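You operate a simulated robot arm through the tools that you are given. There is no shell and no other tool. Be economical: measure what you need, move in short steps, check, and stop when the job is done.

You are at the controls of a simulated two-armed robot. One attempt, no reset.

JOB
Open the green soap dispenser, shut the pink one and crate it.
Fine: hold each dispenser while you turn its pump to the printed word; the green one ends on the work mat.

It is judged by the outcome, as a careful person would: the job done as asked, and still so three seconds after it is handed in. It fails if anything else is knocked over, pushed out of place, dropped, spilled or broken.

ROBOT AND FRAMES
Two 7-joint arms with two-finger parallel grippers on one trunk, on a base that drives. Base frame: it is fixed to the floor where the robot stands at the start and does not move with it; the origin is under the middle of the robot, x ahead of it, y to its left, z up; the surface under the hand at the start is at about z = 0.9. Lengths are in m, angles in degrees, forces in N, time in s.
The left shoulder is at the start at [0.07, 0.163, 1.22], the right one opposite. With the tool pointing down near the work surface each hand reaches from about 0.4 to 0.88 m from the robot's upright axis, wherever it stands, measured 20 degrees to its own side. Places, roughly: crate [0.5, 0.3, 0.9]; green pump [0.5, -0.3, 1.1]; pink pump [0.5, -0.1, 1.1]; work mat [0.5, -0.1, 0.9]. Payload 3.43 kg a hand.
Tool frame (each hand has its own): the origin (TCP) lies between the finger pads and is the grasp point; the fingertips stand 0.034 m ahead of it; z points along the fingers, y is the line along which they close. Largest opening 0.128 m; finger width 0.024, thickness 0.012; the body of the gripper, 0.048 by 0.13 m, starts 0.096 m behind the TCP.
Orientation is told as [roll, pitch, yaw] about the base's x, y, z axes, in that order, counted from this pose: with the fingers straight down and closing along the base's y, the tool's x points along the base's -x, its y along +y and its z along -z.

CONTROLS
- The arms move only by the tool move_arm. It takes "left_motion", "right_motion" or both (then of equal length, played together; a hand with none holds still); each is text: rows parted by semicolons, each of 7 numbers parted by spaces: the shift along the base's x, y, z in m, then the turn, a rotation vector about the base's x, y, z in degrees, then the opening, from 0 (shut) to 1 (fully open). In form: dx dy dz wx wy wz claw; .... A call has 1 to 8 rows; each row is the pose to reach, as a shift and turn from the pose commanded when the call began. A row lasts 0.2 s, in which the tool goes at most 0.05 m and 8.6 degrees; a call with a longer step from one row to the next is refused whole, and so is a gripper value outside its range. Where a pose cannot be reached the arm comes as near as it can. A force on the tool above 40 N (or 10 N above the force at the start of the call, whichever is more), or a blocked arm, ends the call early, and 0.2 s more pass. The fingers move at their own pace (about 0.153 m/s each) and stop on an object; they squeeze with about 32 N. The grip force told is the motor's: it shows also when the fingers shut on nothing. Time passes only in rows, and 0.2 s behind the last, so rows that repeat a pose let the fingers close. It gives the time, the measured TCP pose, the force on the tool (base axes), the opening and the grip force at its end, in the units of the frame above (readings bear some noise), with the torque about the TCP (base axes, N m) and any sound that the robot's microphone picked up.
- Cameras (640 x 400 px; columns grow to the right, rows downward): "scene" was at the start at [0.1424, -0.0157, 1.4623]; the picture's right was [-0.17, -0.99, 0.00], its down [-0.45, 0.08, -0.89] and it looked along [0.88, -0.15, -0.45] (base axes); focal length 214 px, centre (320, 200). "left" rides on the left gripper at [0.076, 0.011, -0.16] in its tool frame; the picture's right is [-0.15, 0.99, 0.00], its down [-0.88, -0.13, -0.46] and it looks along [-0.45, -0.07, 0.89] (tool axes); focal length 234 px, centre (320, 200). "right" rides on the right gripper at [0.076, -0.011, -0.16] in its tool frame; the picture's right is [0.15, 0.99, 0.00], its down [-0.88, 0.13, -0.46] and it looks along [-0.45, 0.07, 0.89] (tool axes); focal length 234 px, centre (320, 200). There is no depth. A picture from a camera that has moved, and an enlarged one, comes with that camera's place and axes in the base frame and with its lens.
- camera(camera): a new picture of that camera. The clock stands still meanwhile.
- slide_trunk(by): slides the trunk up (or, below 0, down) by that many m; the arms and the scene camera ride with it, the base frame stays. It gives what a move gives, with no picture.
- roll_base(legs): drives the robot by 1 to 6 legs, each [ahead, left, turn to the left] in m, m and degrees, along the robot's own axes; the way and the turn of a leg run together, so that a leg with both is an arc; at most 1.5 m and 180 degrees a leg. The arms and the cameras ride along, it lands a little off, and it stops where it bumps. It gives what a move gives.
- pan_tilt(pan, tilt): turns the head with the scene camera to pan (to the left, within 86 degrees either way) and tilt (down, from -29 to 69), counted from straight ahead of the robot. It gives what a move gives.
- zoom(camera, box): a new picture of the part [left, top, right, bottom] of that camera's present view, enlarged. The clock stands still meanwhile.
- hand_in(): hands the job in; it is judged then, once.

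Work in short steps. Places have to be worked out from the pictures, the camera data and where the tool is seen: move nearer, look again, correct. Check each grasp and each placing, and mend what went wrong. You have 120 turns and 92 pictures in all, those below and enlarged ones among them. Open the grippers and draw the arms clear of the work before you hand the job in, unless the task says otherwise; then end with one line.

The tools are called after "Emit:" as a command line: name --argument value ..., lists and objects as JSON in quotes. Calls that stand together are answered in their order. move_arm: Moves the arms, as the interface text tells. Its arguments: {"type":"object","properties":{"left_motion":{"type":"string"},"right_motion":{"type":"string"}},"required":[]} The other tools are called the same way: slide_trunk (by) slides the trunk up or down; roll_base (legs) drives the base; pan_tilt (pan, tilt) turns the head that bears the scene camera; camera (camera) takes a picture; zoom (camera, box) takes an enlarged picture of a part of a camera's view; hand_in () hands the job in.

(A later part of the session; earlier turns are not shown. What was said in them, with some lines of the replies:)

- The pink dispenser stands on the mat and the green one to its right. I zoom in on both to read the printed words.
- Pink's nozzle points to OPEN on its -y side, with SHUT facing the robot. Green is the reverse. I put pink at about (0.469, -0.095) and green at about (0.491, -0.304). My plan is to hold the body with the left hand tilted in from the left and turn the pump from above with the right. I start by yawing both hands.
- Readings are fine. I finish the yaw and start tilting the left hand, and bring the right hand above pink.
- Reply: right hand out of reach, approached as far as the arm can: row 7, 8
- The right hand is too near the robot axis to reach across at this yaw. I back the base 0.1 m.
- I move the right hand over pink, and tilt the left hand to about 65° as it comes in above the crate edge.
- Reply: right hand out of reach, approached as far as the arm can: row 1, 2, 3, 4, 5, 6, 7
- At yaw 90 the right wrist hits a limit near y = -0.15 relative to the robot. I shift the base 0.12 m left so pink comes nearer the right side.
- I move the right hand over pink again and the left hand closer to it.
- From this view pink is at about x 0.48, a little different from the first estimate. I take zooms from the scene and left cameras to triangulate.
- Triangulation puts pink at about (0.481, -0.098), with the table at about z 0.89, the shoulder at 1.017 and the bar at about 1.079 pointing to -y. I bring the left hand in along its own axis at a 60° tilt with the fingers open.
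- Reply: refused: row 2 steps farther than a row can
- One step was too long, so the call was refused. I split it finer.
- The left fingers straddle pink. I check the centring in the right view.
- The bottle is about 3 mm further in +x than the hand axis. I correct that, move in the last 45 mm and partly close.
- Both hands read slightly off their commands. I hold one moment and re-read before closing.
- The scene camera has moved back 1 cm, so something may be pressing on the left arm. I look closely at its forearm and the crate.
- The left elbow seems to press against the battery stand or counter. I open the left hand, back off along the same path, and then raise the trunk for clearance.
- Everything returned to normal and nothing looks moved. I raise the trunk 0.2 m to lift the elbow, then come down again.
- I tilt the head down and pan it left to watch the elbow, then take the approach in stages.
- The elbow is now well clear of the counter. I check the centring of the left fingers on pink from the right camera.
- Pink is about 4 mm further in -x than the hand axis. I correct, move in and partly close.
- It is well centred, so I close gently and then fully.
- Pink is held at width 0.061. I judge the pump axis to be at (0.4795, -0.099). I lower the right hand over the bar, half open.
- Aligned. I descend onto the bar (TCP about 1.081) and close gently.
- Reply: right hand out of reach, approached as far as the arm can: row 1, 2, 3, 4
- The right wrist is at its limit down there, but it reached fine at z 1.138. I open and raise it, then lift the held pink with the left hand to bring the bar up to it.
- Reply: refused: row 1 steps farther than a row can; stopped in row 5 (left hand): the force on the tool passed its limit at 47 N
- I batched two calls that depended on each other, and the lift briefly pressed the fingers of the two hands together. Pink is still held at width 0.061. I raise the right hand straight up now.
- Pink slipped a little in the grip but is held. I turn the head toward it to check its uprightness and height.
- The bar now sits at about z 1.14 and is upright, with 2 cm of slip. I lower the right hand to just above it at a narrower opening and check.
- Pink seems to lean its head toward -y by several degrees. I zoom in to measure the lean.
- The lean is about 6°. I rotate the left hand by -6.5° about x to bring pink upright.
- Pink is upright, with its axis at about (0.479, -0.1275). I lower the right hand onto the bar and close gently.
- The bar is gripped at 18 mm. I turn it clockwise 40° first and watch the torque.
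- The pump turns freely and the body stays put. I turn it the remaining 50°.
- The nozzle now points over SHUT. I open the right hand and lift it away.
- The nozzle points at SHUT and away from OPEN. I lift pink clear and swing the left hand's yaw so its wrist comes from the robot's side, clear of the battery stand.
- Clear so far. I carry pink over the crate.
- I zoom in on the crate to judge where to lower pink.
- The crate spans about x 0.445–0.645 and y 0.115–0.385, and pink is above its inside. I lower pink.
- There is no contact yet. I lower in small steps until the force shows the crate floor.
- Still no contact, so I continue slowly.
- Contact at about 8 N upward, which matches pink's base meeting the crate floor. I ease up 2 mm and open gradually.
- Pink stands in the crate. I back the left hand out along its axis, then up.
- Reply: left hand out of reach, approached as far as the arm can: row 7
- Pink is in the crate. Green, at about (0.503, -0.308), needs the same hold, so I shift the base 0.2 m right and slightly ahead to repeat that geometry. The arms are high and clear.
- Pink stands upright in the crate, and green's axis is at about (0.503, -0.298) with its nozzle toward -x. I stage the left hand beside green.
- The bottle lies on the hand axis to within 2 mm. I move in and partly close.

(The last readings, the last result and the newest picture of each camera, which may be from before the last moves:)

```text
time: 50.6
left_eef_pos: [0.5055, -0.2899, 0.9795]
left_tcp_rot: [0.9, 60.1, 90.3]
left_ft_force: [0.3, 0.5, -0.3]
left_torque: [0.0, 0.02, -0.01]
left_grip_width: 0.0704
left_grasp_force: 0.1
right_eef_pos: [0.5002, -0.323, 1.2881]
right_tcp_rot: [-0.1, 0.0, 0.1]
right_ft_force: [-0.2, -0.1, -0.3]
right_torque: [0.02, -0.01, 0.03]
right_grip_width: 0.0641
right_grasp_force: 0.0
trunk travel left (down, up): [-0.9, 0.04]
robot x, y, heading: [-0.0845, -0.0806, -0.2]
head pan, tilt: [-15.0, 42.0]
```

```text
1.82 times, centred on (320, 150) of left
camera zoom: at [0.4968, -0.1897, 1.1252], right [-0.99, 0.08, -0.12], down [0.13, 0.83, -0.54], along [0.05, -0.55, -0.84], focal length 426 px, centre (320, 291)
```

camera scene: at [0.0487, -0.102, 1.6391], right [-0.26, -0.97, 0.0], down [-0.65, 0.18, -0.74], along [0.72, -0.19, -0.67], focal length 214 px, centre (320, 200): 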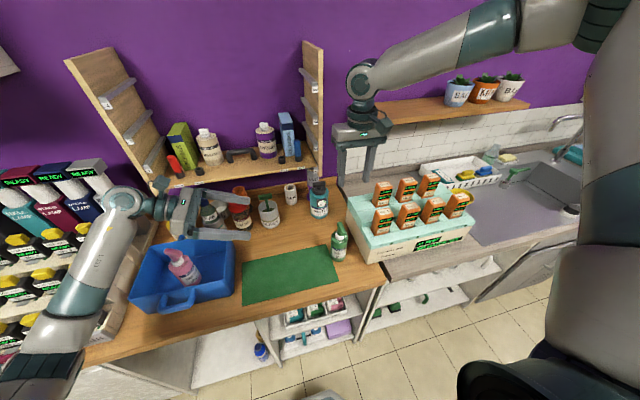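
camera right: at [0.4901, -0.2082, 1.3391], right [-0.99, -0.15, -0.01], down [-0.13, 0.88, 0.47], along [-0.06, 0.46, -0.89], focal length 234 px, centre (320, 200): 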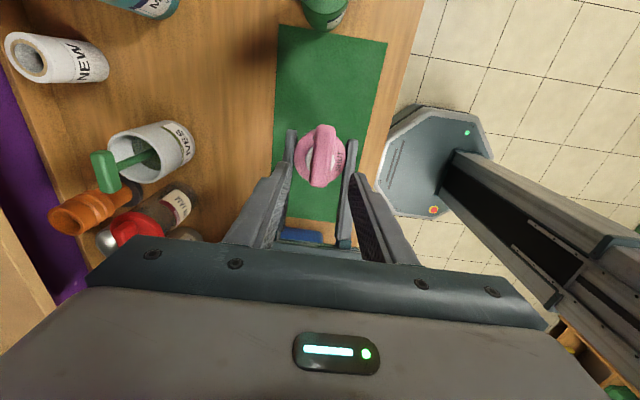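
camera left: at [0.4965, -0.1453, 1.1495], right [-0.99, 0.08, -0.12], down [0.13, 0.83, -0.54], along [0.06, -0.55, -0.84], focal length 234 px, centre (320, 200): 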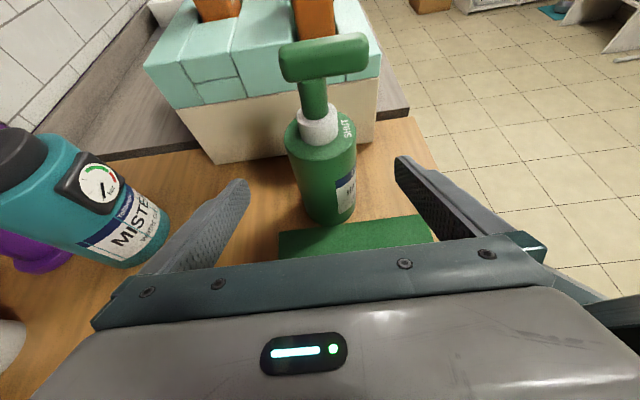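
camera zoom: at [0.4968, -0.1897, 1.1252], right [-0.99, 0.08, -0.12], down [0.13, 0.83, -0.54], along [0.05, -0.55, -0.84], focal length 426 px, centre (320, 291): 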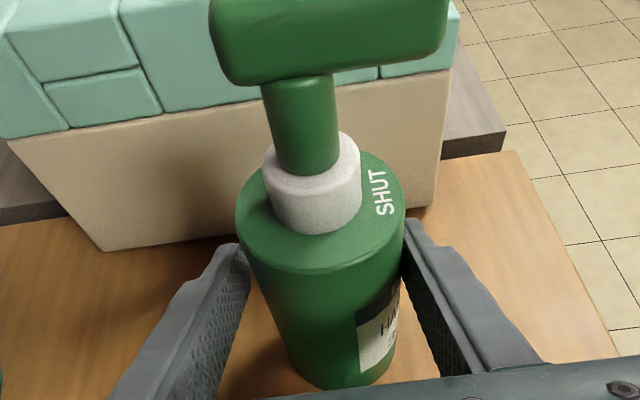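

The bottle is about 4 mm toward -x from centre. I shift the hand and close gently.

Emit:
move_arm --left_motion "-0.004 0 0 0 0 0 0.55; -0.004 0 0 0 0 0 0.48; -0.004 0 0 0 0 0 0.42; -0.004 0 0 0 0 0 0.3; -0.004 0 0 0 0 0 0; -0.004 0 0 0 0 0 0"

Emit:
zoom --camera "right" --box '[260, 80, 440, 230]'

```text
time: 52.0
left_eef_pos: [0.5017, -0.2896, 0.9795]
left_tcp_rot: [0.9, 60.0, 90.2]
left_ft_force: [-0.1, 0.7, 2.0]
left_torque: [0.03, -0.22, 0.04]
left_grip_width: 0.061
left_grasp_force: 32.2
right_eef_pos: [0.5006, -0.3237, 1.2873]
right_tcp_rot: [0.0, 0.1, 0.1]
right_ft_force: [-0.1, 0.5, -0.2]
right_torque: [0.01, 0.0, -0.05]
right_grip_width: 0.064
right_grasp_force: 0.0
trunk travel left (down, up): [-0.9, 0.04]
robot x, y, heading: [-0.0848, -0.0805, -0.2]
head pan, tilt: [-15.0, 42.0]
```

```text
2.67 times, centred on (350, 155) of right
camera zoom: at [0.4242, -0.3349, 1.4492], right [-0.15, 0.99, 0.0], down [0.88, 0.13, 0.46], along [0.45, 0.07, -0.89], focal length 624 px, centre (240, 320)
```

zoom: 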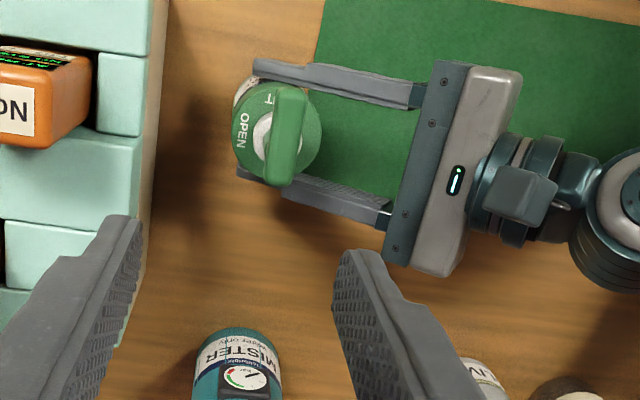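

Green is gripped at 0.061. I lift it straight up 0.11 m.

Emit:
move_arm --left_motion "0 0 0.02 0 0 0 0; 0 0 0.05 0 0 0 0; 0 0 0.08 0 0 0 0; 0 0 0.11 0 0 0 0; 0 0 0.11 0 0 0 0"

Emit:
zoom --camera "right" --box '[240, 80, 420, 240]'

Emit:
zoom --camera "scene" --box '[290, 150, 410, 270]'

```text
time: 53.2
left_eef_pos: [0.4988, -0.2882, 1.0879]
left_tcp_rot: [0.9, 60.0, 90.3]
left_ft_force: [-1.4, -0.5, -2.3]
left_torque: [0.04, 0.12, -0.06]
left_grip_width: 0.061
left_grasp_force: 32.2
right_eef_pos: [0.4999, -0.3236, 1.2873]
right_tcp_rot: [0.0, 0.0, 0.1]
right_ft_force: [0.0, -0.1, 0.2]
right_torque: [-0.01, 0.0, -0.03]
right_grip_width: 0.0639
right_grasp_force: 0.1
trunk travel left (down, up): [-0.9, 0.04]
robot x, y, heading: [-0.0864, -0.0825, -0.6]
head pan, tilt: [-15.0, 42.0]
```

```text
2.50 times, centred on (330, 160) of right
camera zoom: at [0.4248, -0.3354, 1.4488], right [-0.15, 0.99, 0.0], down [0.88, 0.13, 0.46], along [0.45, 0.07, -0.89], focal length 585 px, centre (295, 300)
```

zoom: 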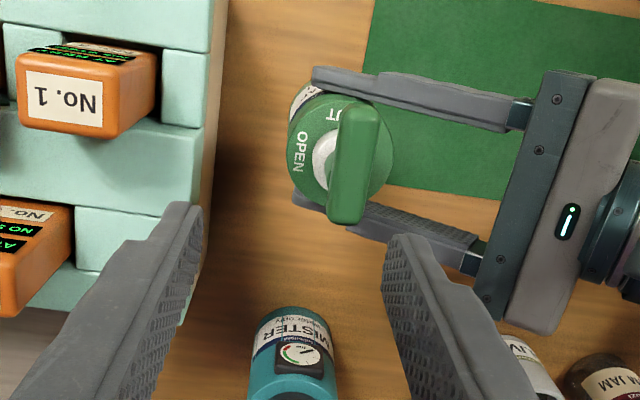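

```text
3.33 times, centred on (350, 210) of scene
camera zoom: at [0.0496, -0.1024, 1.639], right [-0.26, -0.96, 0.0], down [-0.65, 0.18, -0.74], along [0.72, -0.2, -0.67], focal length 715 px, centre (220, 167)
```

zoom: 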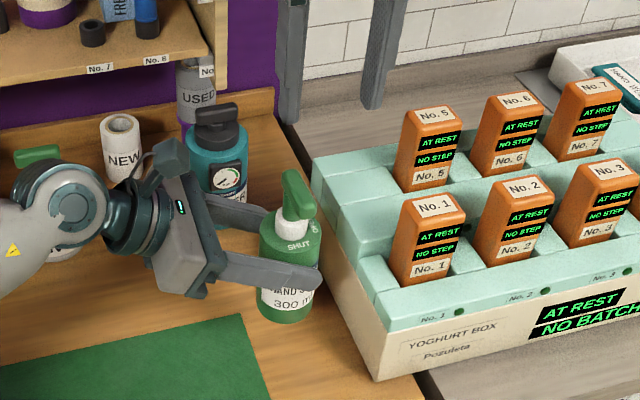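

Green is upright, with its axis at about (0.498, -0.298) and the bar at z 1.187. I bring the right hand over it and down onto the bar.

Emit:
move_arm --right_motion "-0.001 0.013 0 0 0 0 0.45; -0.002 0.0255 0 0 0 0 0.4; -0.002 0.0255 -0.03 0 0 0 0.4; -0.002 0.0255 -0.055 0 0 0 0.4"

Emit:
zoom --camera "right" --box '[220, 80, 420, 260]'

```text
time: 54.2
left_eef_pos: [0.4991, -0.2905, 1.0864]
left_tcp_rot: [1.0, 60.0, 90.4]
left_ft_force: [1.7, 0.3, -3.1]
left_torque: [0.01, -0.04, 0.03]
left_grip_width: 0.0609
left_grasp_force: 32.5
right_eef_pos: [0.4975, -0.2984, 1.235]
right_tcp_rot: [0.0, 0.1, 0.1]
right_ft_force: [0.2, -0.1, -0.5]
right_torque: [-0.02, 0.03, 0.04]
right_grip_width: 0.0513
right_grasp_force: 0.0
trunk travel left (down, up): [-0.9, 0.04]
robot x, y, heading: [-0.0854, -0.0804, 0.2]
head pan, tilt: [-15.0, 42.0]
```

```text
2.22 times, centred on (320, 170) of right
camera zoom: at [0.4231, -0.3099, 1.3953], right [-0.15, 0.99, 0.0], down [0.88, 0.13, 0.45], along [0.45, 0.07, -0.89], focal length 520 px, centre (320, 267)
```

zoom: 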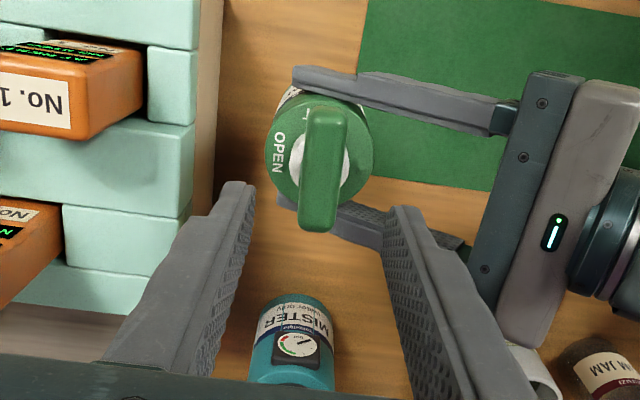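

The bar measured from the right camera puts the stem at x of about 0.492. I correct by -5 mm, descend and close gently.

Emit:
move_arm --right_motion "-0.005 0 -0.02 0 0 0 0.4; -0.005 0 -0.041 0 0 0 0.4; -0.005 0 -0.041 0 0 0 0.3; -0.005 0 -0.041 0 0 0 0.22; -0.005 0 -0.041 0 0 0 0.16; -0.005 0 -0.041 0 0 0 0.1; -0.005 0 -0.041 0 0 0 0"

Emit:
zoom --camera "right" --box '[220, 80, 420, 260]'

Emit:
camera --camera "left"

```text
time: 55.8
left_eef_pos: [0.4987, -0.2876, 1.0882]
left_tcp_rot: [0.9, 60.0, 90.2]
left_ft_force: [0.3, 3.1, -2.7]
left_torque: [-0.12, 0.37, -0.63]
left_grip_width: 0.061
left_grasp_force: 32.1
right_eef_pos: [0.4942, -0.2978, 1.1934]
right_tcp_rot: [-0.1, 0.0, 0.1]
right_ft_force: [-0.9, -3.5, 0.0]
right_torque: [-0.16, -0.29, 0.61]
right_grip_width: 0.0177
right_grasp_force: 31.7
trunk travel left (down, up): [-0.9, 0.04]
robot x, y, heading: [-0.0825, -0.0776, -0.4]
head pan, tilt: [-15.0, 42.0]
```

```text
2.22 times, centred on (320, 170) of right
camera zoom: at [0.4191, -0.3093, 1.3539], right [-0.15, 0.99, 0.0], down [0.88, 0.13, 0.45], along [0.45, 0.07, -0.89], focal length 520 px, centre (320, 267)
```

zoom: 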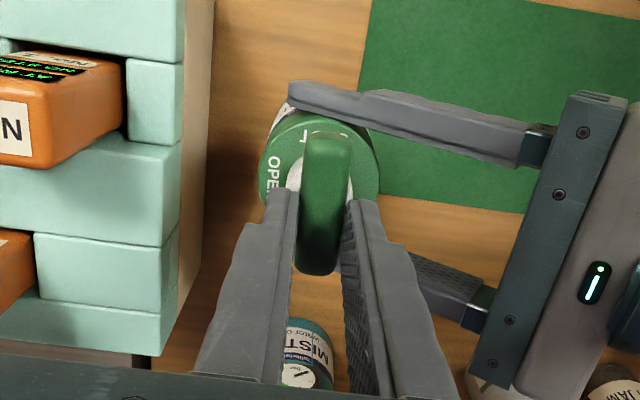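

```text
18 pictures are left
camera left: at [0.4904, -0.1882, 1.2337], right [-0.99, 0.08, -0.12], down [0.13, 0.83, -0.54], along [0.05, -0.55, -0.84], focal length 234 px, centre (320, 200)
```

left: 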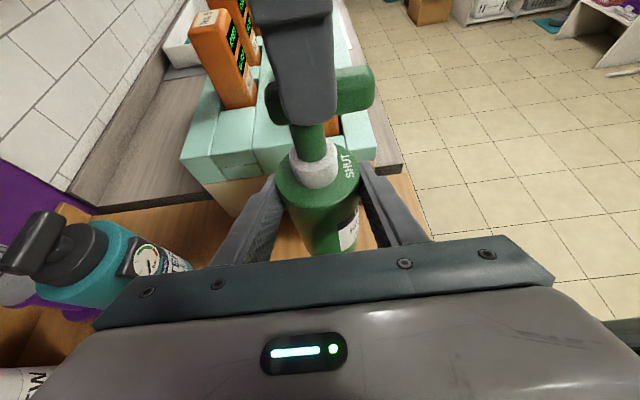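

The right fingers sit over the stem. I turn counter-clockwise 44° first.

Emit:
move_arm --right_motion "0 0 0 0 0 8 0; 0 0 0 0 0 16 0; 0 0 0 0 0 24 0; 0 0 0 0 0 32 0; 0 0 0 0 0 40 0; 0 0 0 0 0 44 0"

```text
time: 57.2
left_eef_pos: [0.4985, -0.2881, 1.0858]
left_tcp_rot: [1.0, 60.0, 90.3]
left_ft_force: [-12.8, 11.1, -2.7]
left_torque: [-0.43, -1.08, -0.15]
left_grip_width: 0.0613
left_grasp_force: 32.2
right_eef_pos: [0.4943, -0.2994, 1.1926]
right_tcp_rot: [0.0, 0.0, 44.2]
right_ft_force: [13.5, -11.3, 0.4]
right_torque: [-0.75, -0.36, -0.1]
right_grip_width: 0.0169
right_grasp_force: 31.6
trunk travel left (down, up): [-0.9, 0.04]
robot x, y, heading: [-0.0838, -0.0796, -0.1]
head pan, tilt: [-15.0, 42.0]
```

The side force suggests the pump axis is a few mm toward +x. I ease over slightly while turning the remaining 46°.

Emit:
move_arm --right_motion "0.002 -0.001 0 0 0 7 0; 0.003 -0.002 0 0 0 15 0; 0.003 -0.002 0 0 0 23 0; 0.003 -0.002 0 0 0 31 0; 0.003 -0.002 0 0 0 39 0; 0.003 -0.002 0 0 0 46 0; 0.003 -0.002 0 0 0 46 0"

Emit:
zoom --camera "right" --box '[220, 80, 420, 260]'

```text
time: 58.8
left_eef_pos: [0.4981, -0.2882, 1.0878]
left_tcp_rot: [1.1, 60.1, 90.3]
left_ft_force: [-18.9, 5.3, -14.2]
left_torque: [0.11, -1.37, -0.18]
left_grip_width: 0.0611
left_grasp_force: 32.2
right_eef_pos: [0.4961, -0.3014, 1.1926]
right_tcp_rot: [-0.1, 0.0, 90.0]
right_ft_force: [19.0, -4.6, 10.8]
right_torque: [-0.37, -0.68, -0.05]
right_grip_width: 0.017
right_grasp_force: 31.7
trunk travel left (down, up): [-0.9, 0.04]
robot x, y, heading: [-0.0812, -0.0812, -0.6]
head pan, tilt: [-15.0, 42.0]
```

```text
2.22 times, centred on (320, 170) of right
camera zoom: at [0.5079, -0.3769, 1.3533], right [-0.99, -0.15, 0.0], down [-0.13, 0.88, 0.46], along [-0.07, 0.45, -0.89], focal length 520 px, centre (320, 267)
```

zoom: 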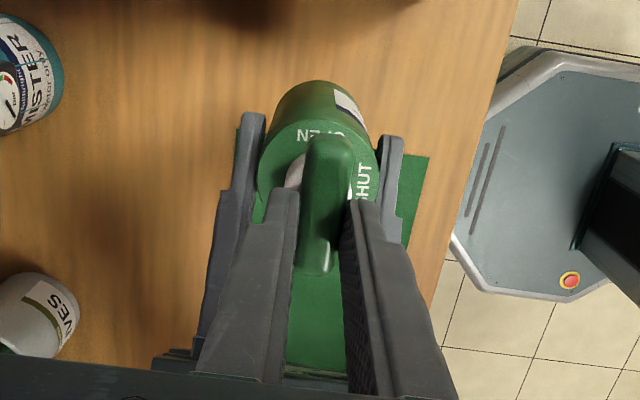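

The nozzle covers OPEN. I relax the side force by 4 mm, then release and lift the right hand.

Emit:
move_arm --right_motion "0.002 0 0.001 0 0 0 0; 0.004 -0.001 0.002 0 0 0 0; 0.004 -0.001 0.002 0 0 0 0.25; 0.004 -0.001 0.002 0 0 0 0.35; 0.004 -0.001 0.002 0 0 0 0.35; 0.004 -0.001 0.03 0 0 0 0.35; 0.004 -0.001 0.07 0 0 0 0.35; 0.004 -0.001 0.11 0 0 0 0.35"

Emit:
zoom --camera "right" --box '[220, 60, 420, 240]'

Emit:
zoom --camera "scene" --box '[300, 190, 380, 270]'

```text
time: 60.6
left_eef_pos: [0.4989, -0.2873, 1.088]
left_tcp_rot: [0.9, 60.0, 90.2]
left_ft_force: [0.9, 0.1, -2.8]
left_torque: [0.03, 0.03, 0.02]
left_grip_width: 0.0609
left_grasp_force: 32.3
right_eef_pos: [0.4987, -0.3028, 1.3025]
right_tcp_rot: [0.2, 0.2, 90.2]
right_ft_force: [-0.6, -0.6, 0.4]
right_torque: [-0.02, 0.02, 0.01]
right_grip_width: 0.0448
right_grasp_force: 0.0
trunk travel left (down, up): [-0.9, 0.04]
robot x, y, heading: [-0.0816, -0.0763, -0.4]
head pan, tilt: [-15.0, 42.0]
```

```text
2.22 times, centred on (320, 150) of right
camera zoom: at [0.5107, -0.3783, 1.4632], right [-0.99, -0.15, 0.0], down [-0.13, 0.88, 0.46], along [-0.07, 0.45, -0.89], focal length 520 px, centre (320, 311)
```

zoom: 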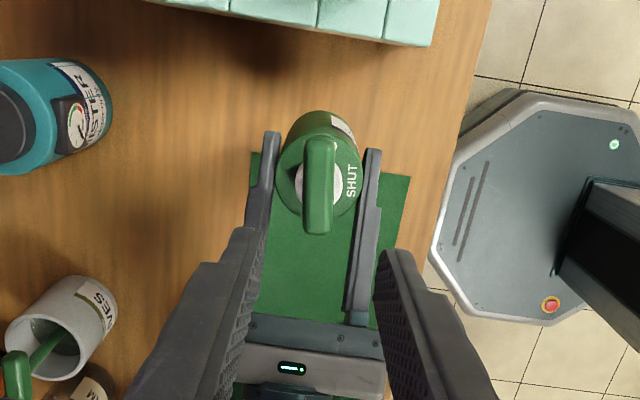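

```text
5.00 times, centred on (340, 230) of scene
camera zoom: at [0.0487, -0.102, 1.639], right [-0.26, -0.96, 0.0], down [-0.65, 0.18, -0.74], along [0.72, -0.2, -0.67], focal length 1072 px, centre (220, 50)
```

zoom: 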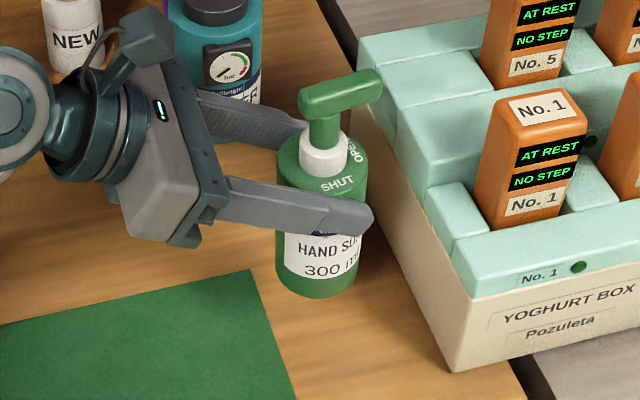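

The nozzle is at OPEN or close to it. I zoom in tightly to check the angle against the printed word.

Emit:
zoom --camera "right" --box '[290, 80, 350, 140]'

Emit:
zoom --camera "scene" --box '[330, 198, 365, 233]'

```text
6.67 times, centred on (320, 110) of right
camera zoom: at [0.5107, -0.3783, 1.4632], right [-0.99, -0.15, 0.0], down [-0.13, 0.88, 0.46], along [-0.07, 0.45, -0.89], focal length 1561 px, centre (320, 800)
```

zoom: 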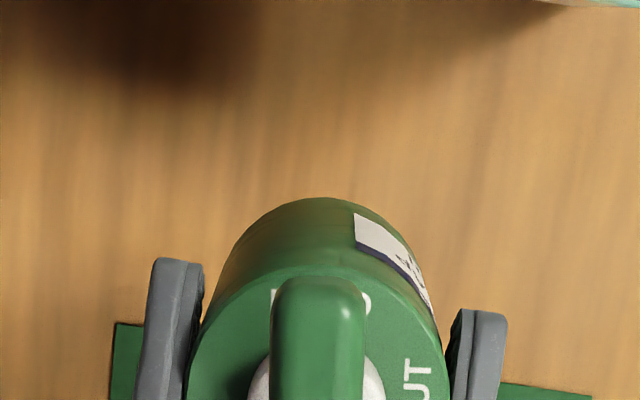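

```text
11.43 times, centred on (348, 216) of scene
camera zoom: at [0.0487, -0.102, 1.639], right [-0.26, -0.96, 0.0], down [-0.65, 0.18, -0.74], along [0.72, -0.2, -0.67], focal length 2451 px, centre (6, 23)
```

zoom: 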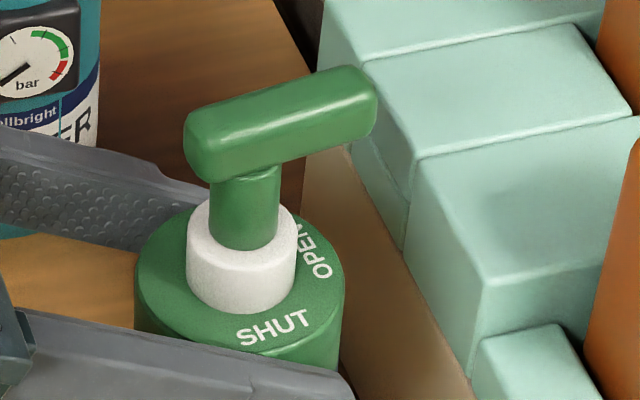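

Seen from above, the nozzle lies right over OPEN. I carry green over the mat to about (0.475, -0.17), keeping the wrist clear of pink in the crate.

Emit:
move_arm --left_motion "-0.006 0.03 0 0 0 0 0; -0.012 0.06 0 0 0 0 0; -0.018 0.09 0 0 0 0 0; -0.024 0.128 0 0 0 0 0; -0.024 0.128 -0.03 0 0 0 0; -0.024 0.128 -0.06 0 0 0 0; -0.024 0.128 -0.085 0 0 0 0; -0.024 0.128 -0.095 0 0 0 0"

Emit:
camera --camera "scene"

```text
time: 62.4
left_eef_pos: [0.4757, -0.1604, 0.9998]
left_tcp_rot: [0.1, 60.4, 89.6]
left_ft_force: [1.0, 2.1, 28.2]
left_torque: [-0.32, -0.8, -0.12]
left_grip_width: 0.0607
left_grasp_force: 31.8
right_eef_pos: [0.4971, -0.3027, 1.3038]
right_tcp_rot: [-0.1, 0.0, 90.1]
right_ft_force: [0.3, -0.3, -0.2]
right_torque: [-0.01, -0.01, 0.01]
right_grip_width: 0.0447
right_grasp_force: 0.1
trunk travel left (down, up): [-0.9, 0.04]
robot x, y, heading: [-0.0839, -0.0822, 0.1]
head pan, tilt: [-15.0, 42.0]
```

```text
12 pictures are left
camera scene: at [0.0457, -0.1027, 1.64], right [-0.26, -0.96, 0.0], down [-0.64, 0.18, -0.74], along [0.72, -0.2, -0.67], focal length 214 px, centre (320, 200)
```

scene: 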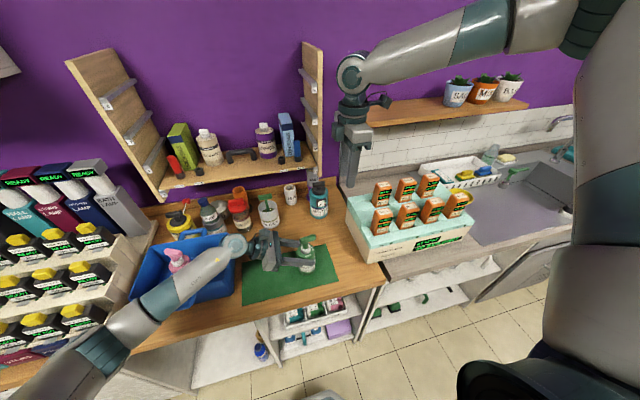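

There is already 28 N upward at z 1.0. I zoom in to see whether it is the bottle base or the forearm that touches.

Emit:
zoom --camera "scene" --box '[130, 220, 350, 320]'

```text
2.91 times, centred on (240, 270) of scene
camera zoom: at [0.0457, -0.1027, 1.64], right [-0.26, -0.96, 0.0], down [-0.64, 0.18, -0.74], along [0.72, -0.2, -0.67], focal length 624 px, centre (553, -4)
```

zoom: 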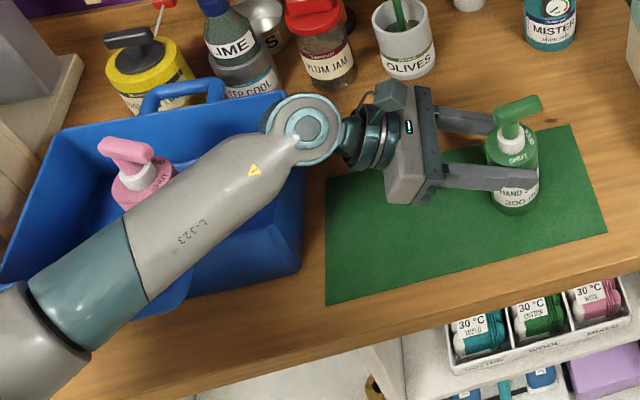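

The load is at the tool, so green's base is on the mat. The forearm is in front of pink and does not touch it. I ease up 7 mm to relieve the force.

Emit:
move_arm --left_motion "0 0 0.003 0 0 0 0; 0 0 0.007 0 0 0 0; 0 0 0.007 0 0 0 0"

Emit:
zoom --camera "scene" --box '[270, 225, 340, 300]'

```text
time: 63.2
left_eef_pos: [0.473, -0.1593, 0.9995]
left_tcp_rot: [1.2, 59.8, 90.5]
left_ft_force: [1.1, -0.8, 5.0]
left_torque: [-0.17, -0.39, -0.07]
left_grip_width: 0.0606
left_grasp_force: 32.1
right_eef_pos: [0.4986, -0.3025, 1.3023]
right_tcp_rot: [0.1, 0.0, 90.1]
right_ft_force: [-0.3, -0.1, 0.6]
right_torque: [-0.02, 0.03, 0.0]
right_grip_width: 0.0444
right_grasp_force: 0.1
trunk travel left (down, up): [-0.9, 0.04]
robot x, y, heading: [-0.08, -0.078, -0.3]
head pan, tilt: [-15.0, 42.0]
```

```text
5.33 times, centred on (305, 262) of scene
camera zoom: at [0.0487, -0.1023, 1.6389], right [-0.26, -0.96, 0.0], down [-0.65, 0.18, -0.74], along [0.72, -0.2, -0.67], focal length 1144 px, centre (400, -133)
```

zoom: 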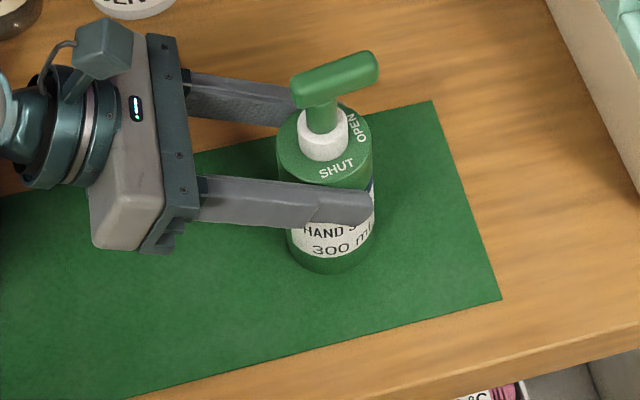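

Green stands upright on the mat with only 5 N left. I open slowly.

Emit:
move_arm --left_motion "0 0 0 0 0 0 0.49; 0 0 0 0 0 0 0.53; 0 0 0 0 0 0 0.6; 0 0 0 0 0 0 0.75; 0 0 0 0 0 0 0.9; 0 0 0 0 0 0 1"

Emit:
camera --camera "left"

```text
time: 64.6
left_eef_pos: [0.4742, -0.159, 1.0014]
left_tcp_rot: [1.0, 60.0, 90.3]
left_ft_force: [0.0, -0.3, 0.5]
left_torque: [0.01, 0.01, -0.01]
left_grip_width: 0.1277
left_grasp_force: 0.0
right_eef_pos: [0.4998, -0.302, 1.3015]
right_tcp_rot: [0.0, 0.0, 90.1]
right_ft_force: [0.6, 0.0, 0.0]
right_torque: [0.01, 0.03, -0.02]
right_grip_width: 0.0451
right_grasp_force: 0.0
trunk travel left (down, up): [-0.9, 0.04]
robot x, y, heading: [-0.0833, -0.0778, -0.1]
head pan, tilt: [-15.0, 42.0]
```

```text
9 pictures are left
camera left: at [0.4656, -0.0591, 1.1473], right [-0.99, 0.08, -0.12], down [0.13, 0.83, -0.54], along [0.05, -0.55, -0.84], focal length 234 px, centre (320, 200)
```

left: 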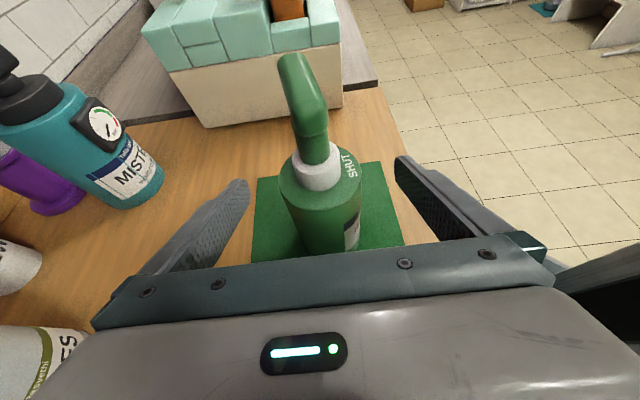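

Released and standing. The fingers straddle widely, so I raise the left hand mostly straight up, with a little back.

Emit:
move_arm --left_motion "0 0.01 0.02 0 0 0 1; 0 0.02 0.05 0 0 0 1; 0 0.025 0.09 0 0 0 1; 0 0.03 0.13 0 0 0 1; 0 0.03 0.17 0 0 0 1; 0 0.03 0.21 0 0 0 1; 0 0.03 0.24 0 0 0 1" --right_motion "0 0 0 0 0 0 0.6; 0 0 0.02 0 0 0 0.8; 0 -0.01 0.04 0 0 0 1; 0 -0.02 0.06 0 0 0 1; 0 -0.02 0.08 0 0 0 1; 0 -0.02 0.08 0 0 0 1; 0 -0.02 0.08 0 0 0 1"

Emit:
camera --camera "scene"

```text
time: 66.2
left_eef_pos: [0.4719, -0.128, 1.2413]
left_tcp_rot: [1.0, 59.9, 90.3]
left_ft_force: [0.2, -0.1, -0.7]
left_torque: [-0.01, 0.01, 0.0]
left_grip_width: 0.1277
left_grasp_force: 0.1
right_eef_pos: [0.499, -0.3246, 1.383]
right_tcp_rot: [-0.1, 0.0, 90.2]
right_ft_force: [0.1, -0.4, 0.4]
right_torque: [0.01, 0.0, 0.01]
right_grip_width: 0.128
right_grasp_force: 0.1
trunk travel left (down, up): [-0.9, 0.04]
robot x, y, heading: [-0.0813, -0.0781, -0.2]
head pan, tilt: [-15.0, 42.0]
```

```text
8 pictures are left
camera scene: at [0.0491, -0.1031, 1.639], right [-0.26, -0.96, 0.0], down [-0.65, 0.18, -0.74], along [0.72, -0.19, -0.67], focal length 214 px, centre (320, 200)
```

scene: 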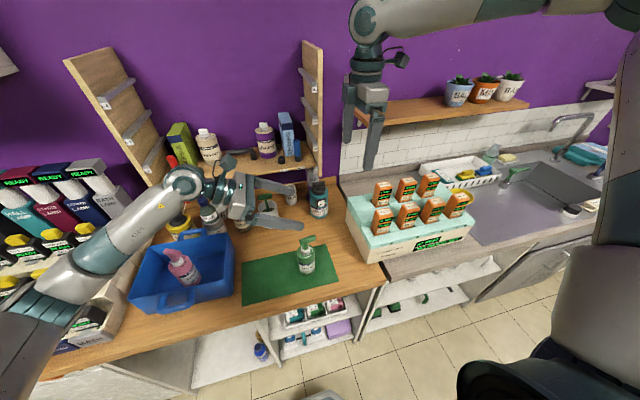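

Both stand. I check each pump's direction close up.

Emit:
zoom --camera "scene" --box '[280, 225, 335, 285]'

Emit:
zoom --camera "scene" --box '[120, 225, 240, 320]'

Emit:
roll_base --legs '[[-0.2, 0, 0]]'

```text
6.67 times, centred on (308, 255) of scene
camera zoom: at [0.0491, -0.1031, 1.639], right [-0.26, -0.96, 0.0], down [-0.65, 0.18, -0.74], along [0.72, -0.19, -0.67], focal length 1430 px, centre (403, -167)
```

zoom: 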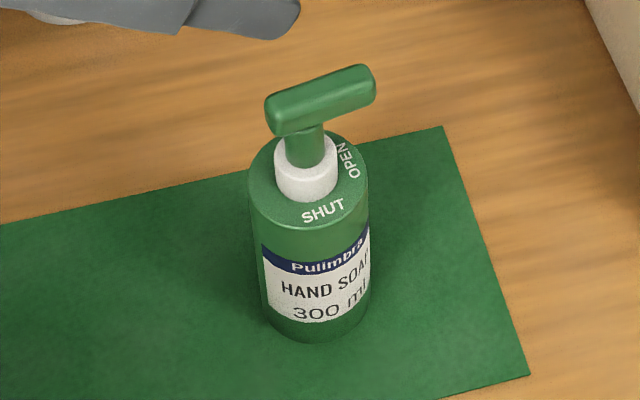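

```text
4.21 times, centred on (180, 272) of scene
camera zoom: at [0.0491, -0.1031, 1.639], right [-0.26, -0.96, 0.0], down [-0.65, 0.18, -0.74], along [0.72, -0.19, -0.67], focal length 903 px, centre (910, -105)
```

zoom: 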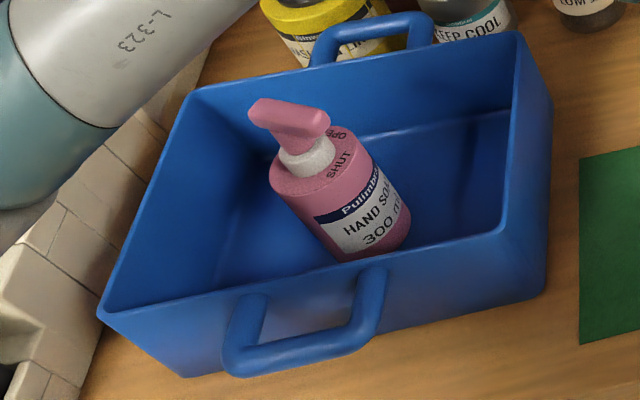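

```text
time: 67.8
left_eef_pos: [0.2761, -0.1293, 1.2402]
left_tcp_rot: [1.3, 60.0, 90.4]
left_ft_force: [0.4, 0.1, 0.1]
left_torque: [-0.03, 0.06, -0.04]
left_grip_width: 0.128
left_grasp_force: 0.1
right_eef_pos: [0.3037, -0.3232, 1.3806]
right_tcp_rot: [0.3, 0.0, 90.0]
right_ft_force: [-0.2, 0.1, 0.5]
right_torque: [0.01, 0.09, 0.01]
right_grip_width: 0.1277
right_grasp_force: 0.1
trunk travel left (down, up): [-0.9, 0.04]
robot x, y, heading: [-0.2833, -0.0783, -0.5]
head pan, tilt: [-15.0, 42.0]
```

Green reads OPEN and the base is backed off. I take one closer look at pink's nozzle against SHUT from the new position.

Emit:
pan_tilt --pan 22 --tilt 36

Emit:
camera --camera "scene"

```text
time: 68.8
left_eef_pos: [0.2744, -0.1274, 1.2406]
left_tcp_rot: [1.0, 60.1, 90.1]
left_ft_force: [0.2, 0.9, -0.3]
left_torque: [0.04, 0.0, 0.04]
left_grip_width: 0.1281
left_grasp_force: 0.0
right_eef_pos: [0.2998, -0.3231, 1.3825]
right_tcp_rot: [-0.1, 0.0, 89.9]
right_ft_force: [0.0, 0.0, -0.7]
right_torque: [0.0, -0.01, -0.04]
right_grip_width: 0.1282
right_grasp_force: 0.1
trunk travel left (down, up): [-0.9, 0.04]
robot x, y, heading: [-0.2807, -0.0785, -0.6]
head pan, tilt: [22.0, 36.0]
```

```text
5 pictures are left
camera scene: at [-0.1492, -0.0471, 1.648], right [0.37, -0.93, 0.0], down [-0.55, -0.22, -0.81], along [0.75, 0.3, -0.59], focal length 214 px, centre (320, 200)
```

scene: 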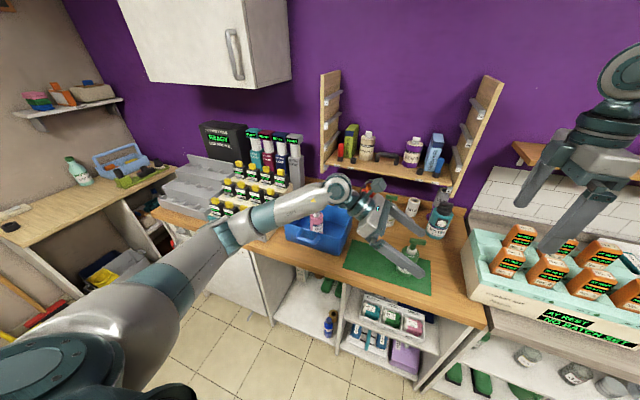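

Emit:
zoom --camera "scene" --box '[295, 200, 345, 245]'

```text
8.89 times, centred on (320, 222) of scene
camera zoom: at [-0.1492, -0.0471, 1.648], right [0.37, -0.93, 0.0], down [-0.55, -0.22, -0.81], along [0.75, 0.3, -0.59], focal length 1906 px, centre (320, 0)
```

zoom: 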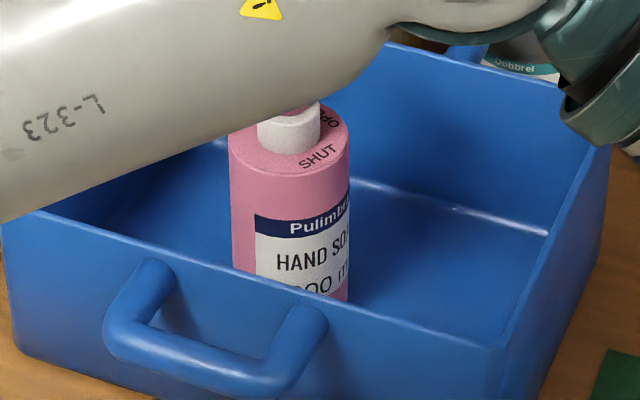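

The forearm hides pink's head. I raise the left hand and look once more.

Emit:
move_arm --left_motion "0 0 0.04 0 0 0 1; 0 0 0.08 0 0 0 1; 0 0 0.12 0 0 0 1; 0 0 0.16 0 0 0 1; 0 0 0.2 0 0 0 1"

Emit:
zoom --camera "scene" --box '[285, 185, 350, 245]'

```text
time: 70.0
left_eef_pos: [0.2676, -0.128, 1.4437]
left_tcp_rot: [0.9, 59.9, 90.0]
left_ft_force: [0.4, 0.4, 0.1]
left_torque: [0.02, -0.01, -0.02]
left_grip_width: 0.128
left_grasp_force: 0.1
right_eef_pos: [0.2995, -0.324, 1.3822]
right_tcp_rot: [0.0, 0.0, 89.9]
right_ft_force: [-0.5, -0.2, -0.4]
right_torque: [0.03, -0.02, -0.01]
right_grip_width: 0.128
right_grasp_force: 0.2
trunk travel left (down, up): [-0.9, 0.04]
robot x, y, heading: [-0.2817, -0.0792, -0.5]
head pan, tilt: [22.0, 36.0]
```

```text
6.67 times, centred on (318, 215) of scene
camera zoom: at [-0.1503, -0.0479, 1.6481], right [0.37, -0.93, 0.0], down [-0.55, -0.22, -0.81], along [0.75, 0.3, -0.59], focal length 1430 px, centre (337, 100)
```

zoom: 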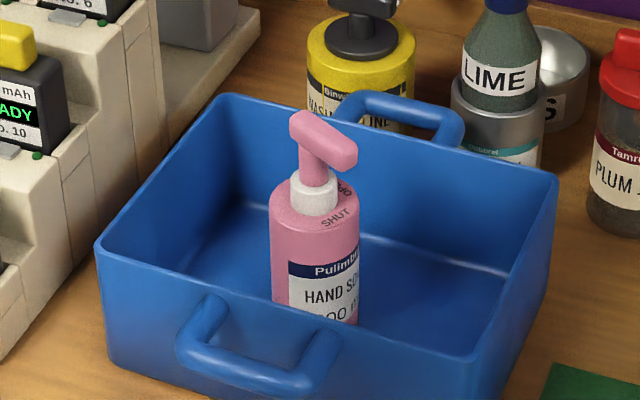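

Pink's nozzle points to SHUT in the crate, green stands on the mat pointing to OPEN, nothing else has moved, and the arms are clear with grippers open. I hand the job in.

Emit:
hand_in

```text
The job is handed in.
```

The green dispenser is turned to OPEN and stands on the work mat; the pink one is turned to SHUT and stands in the crate, with both grippers open and the arms clear.
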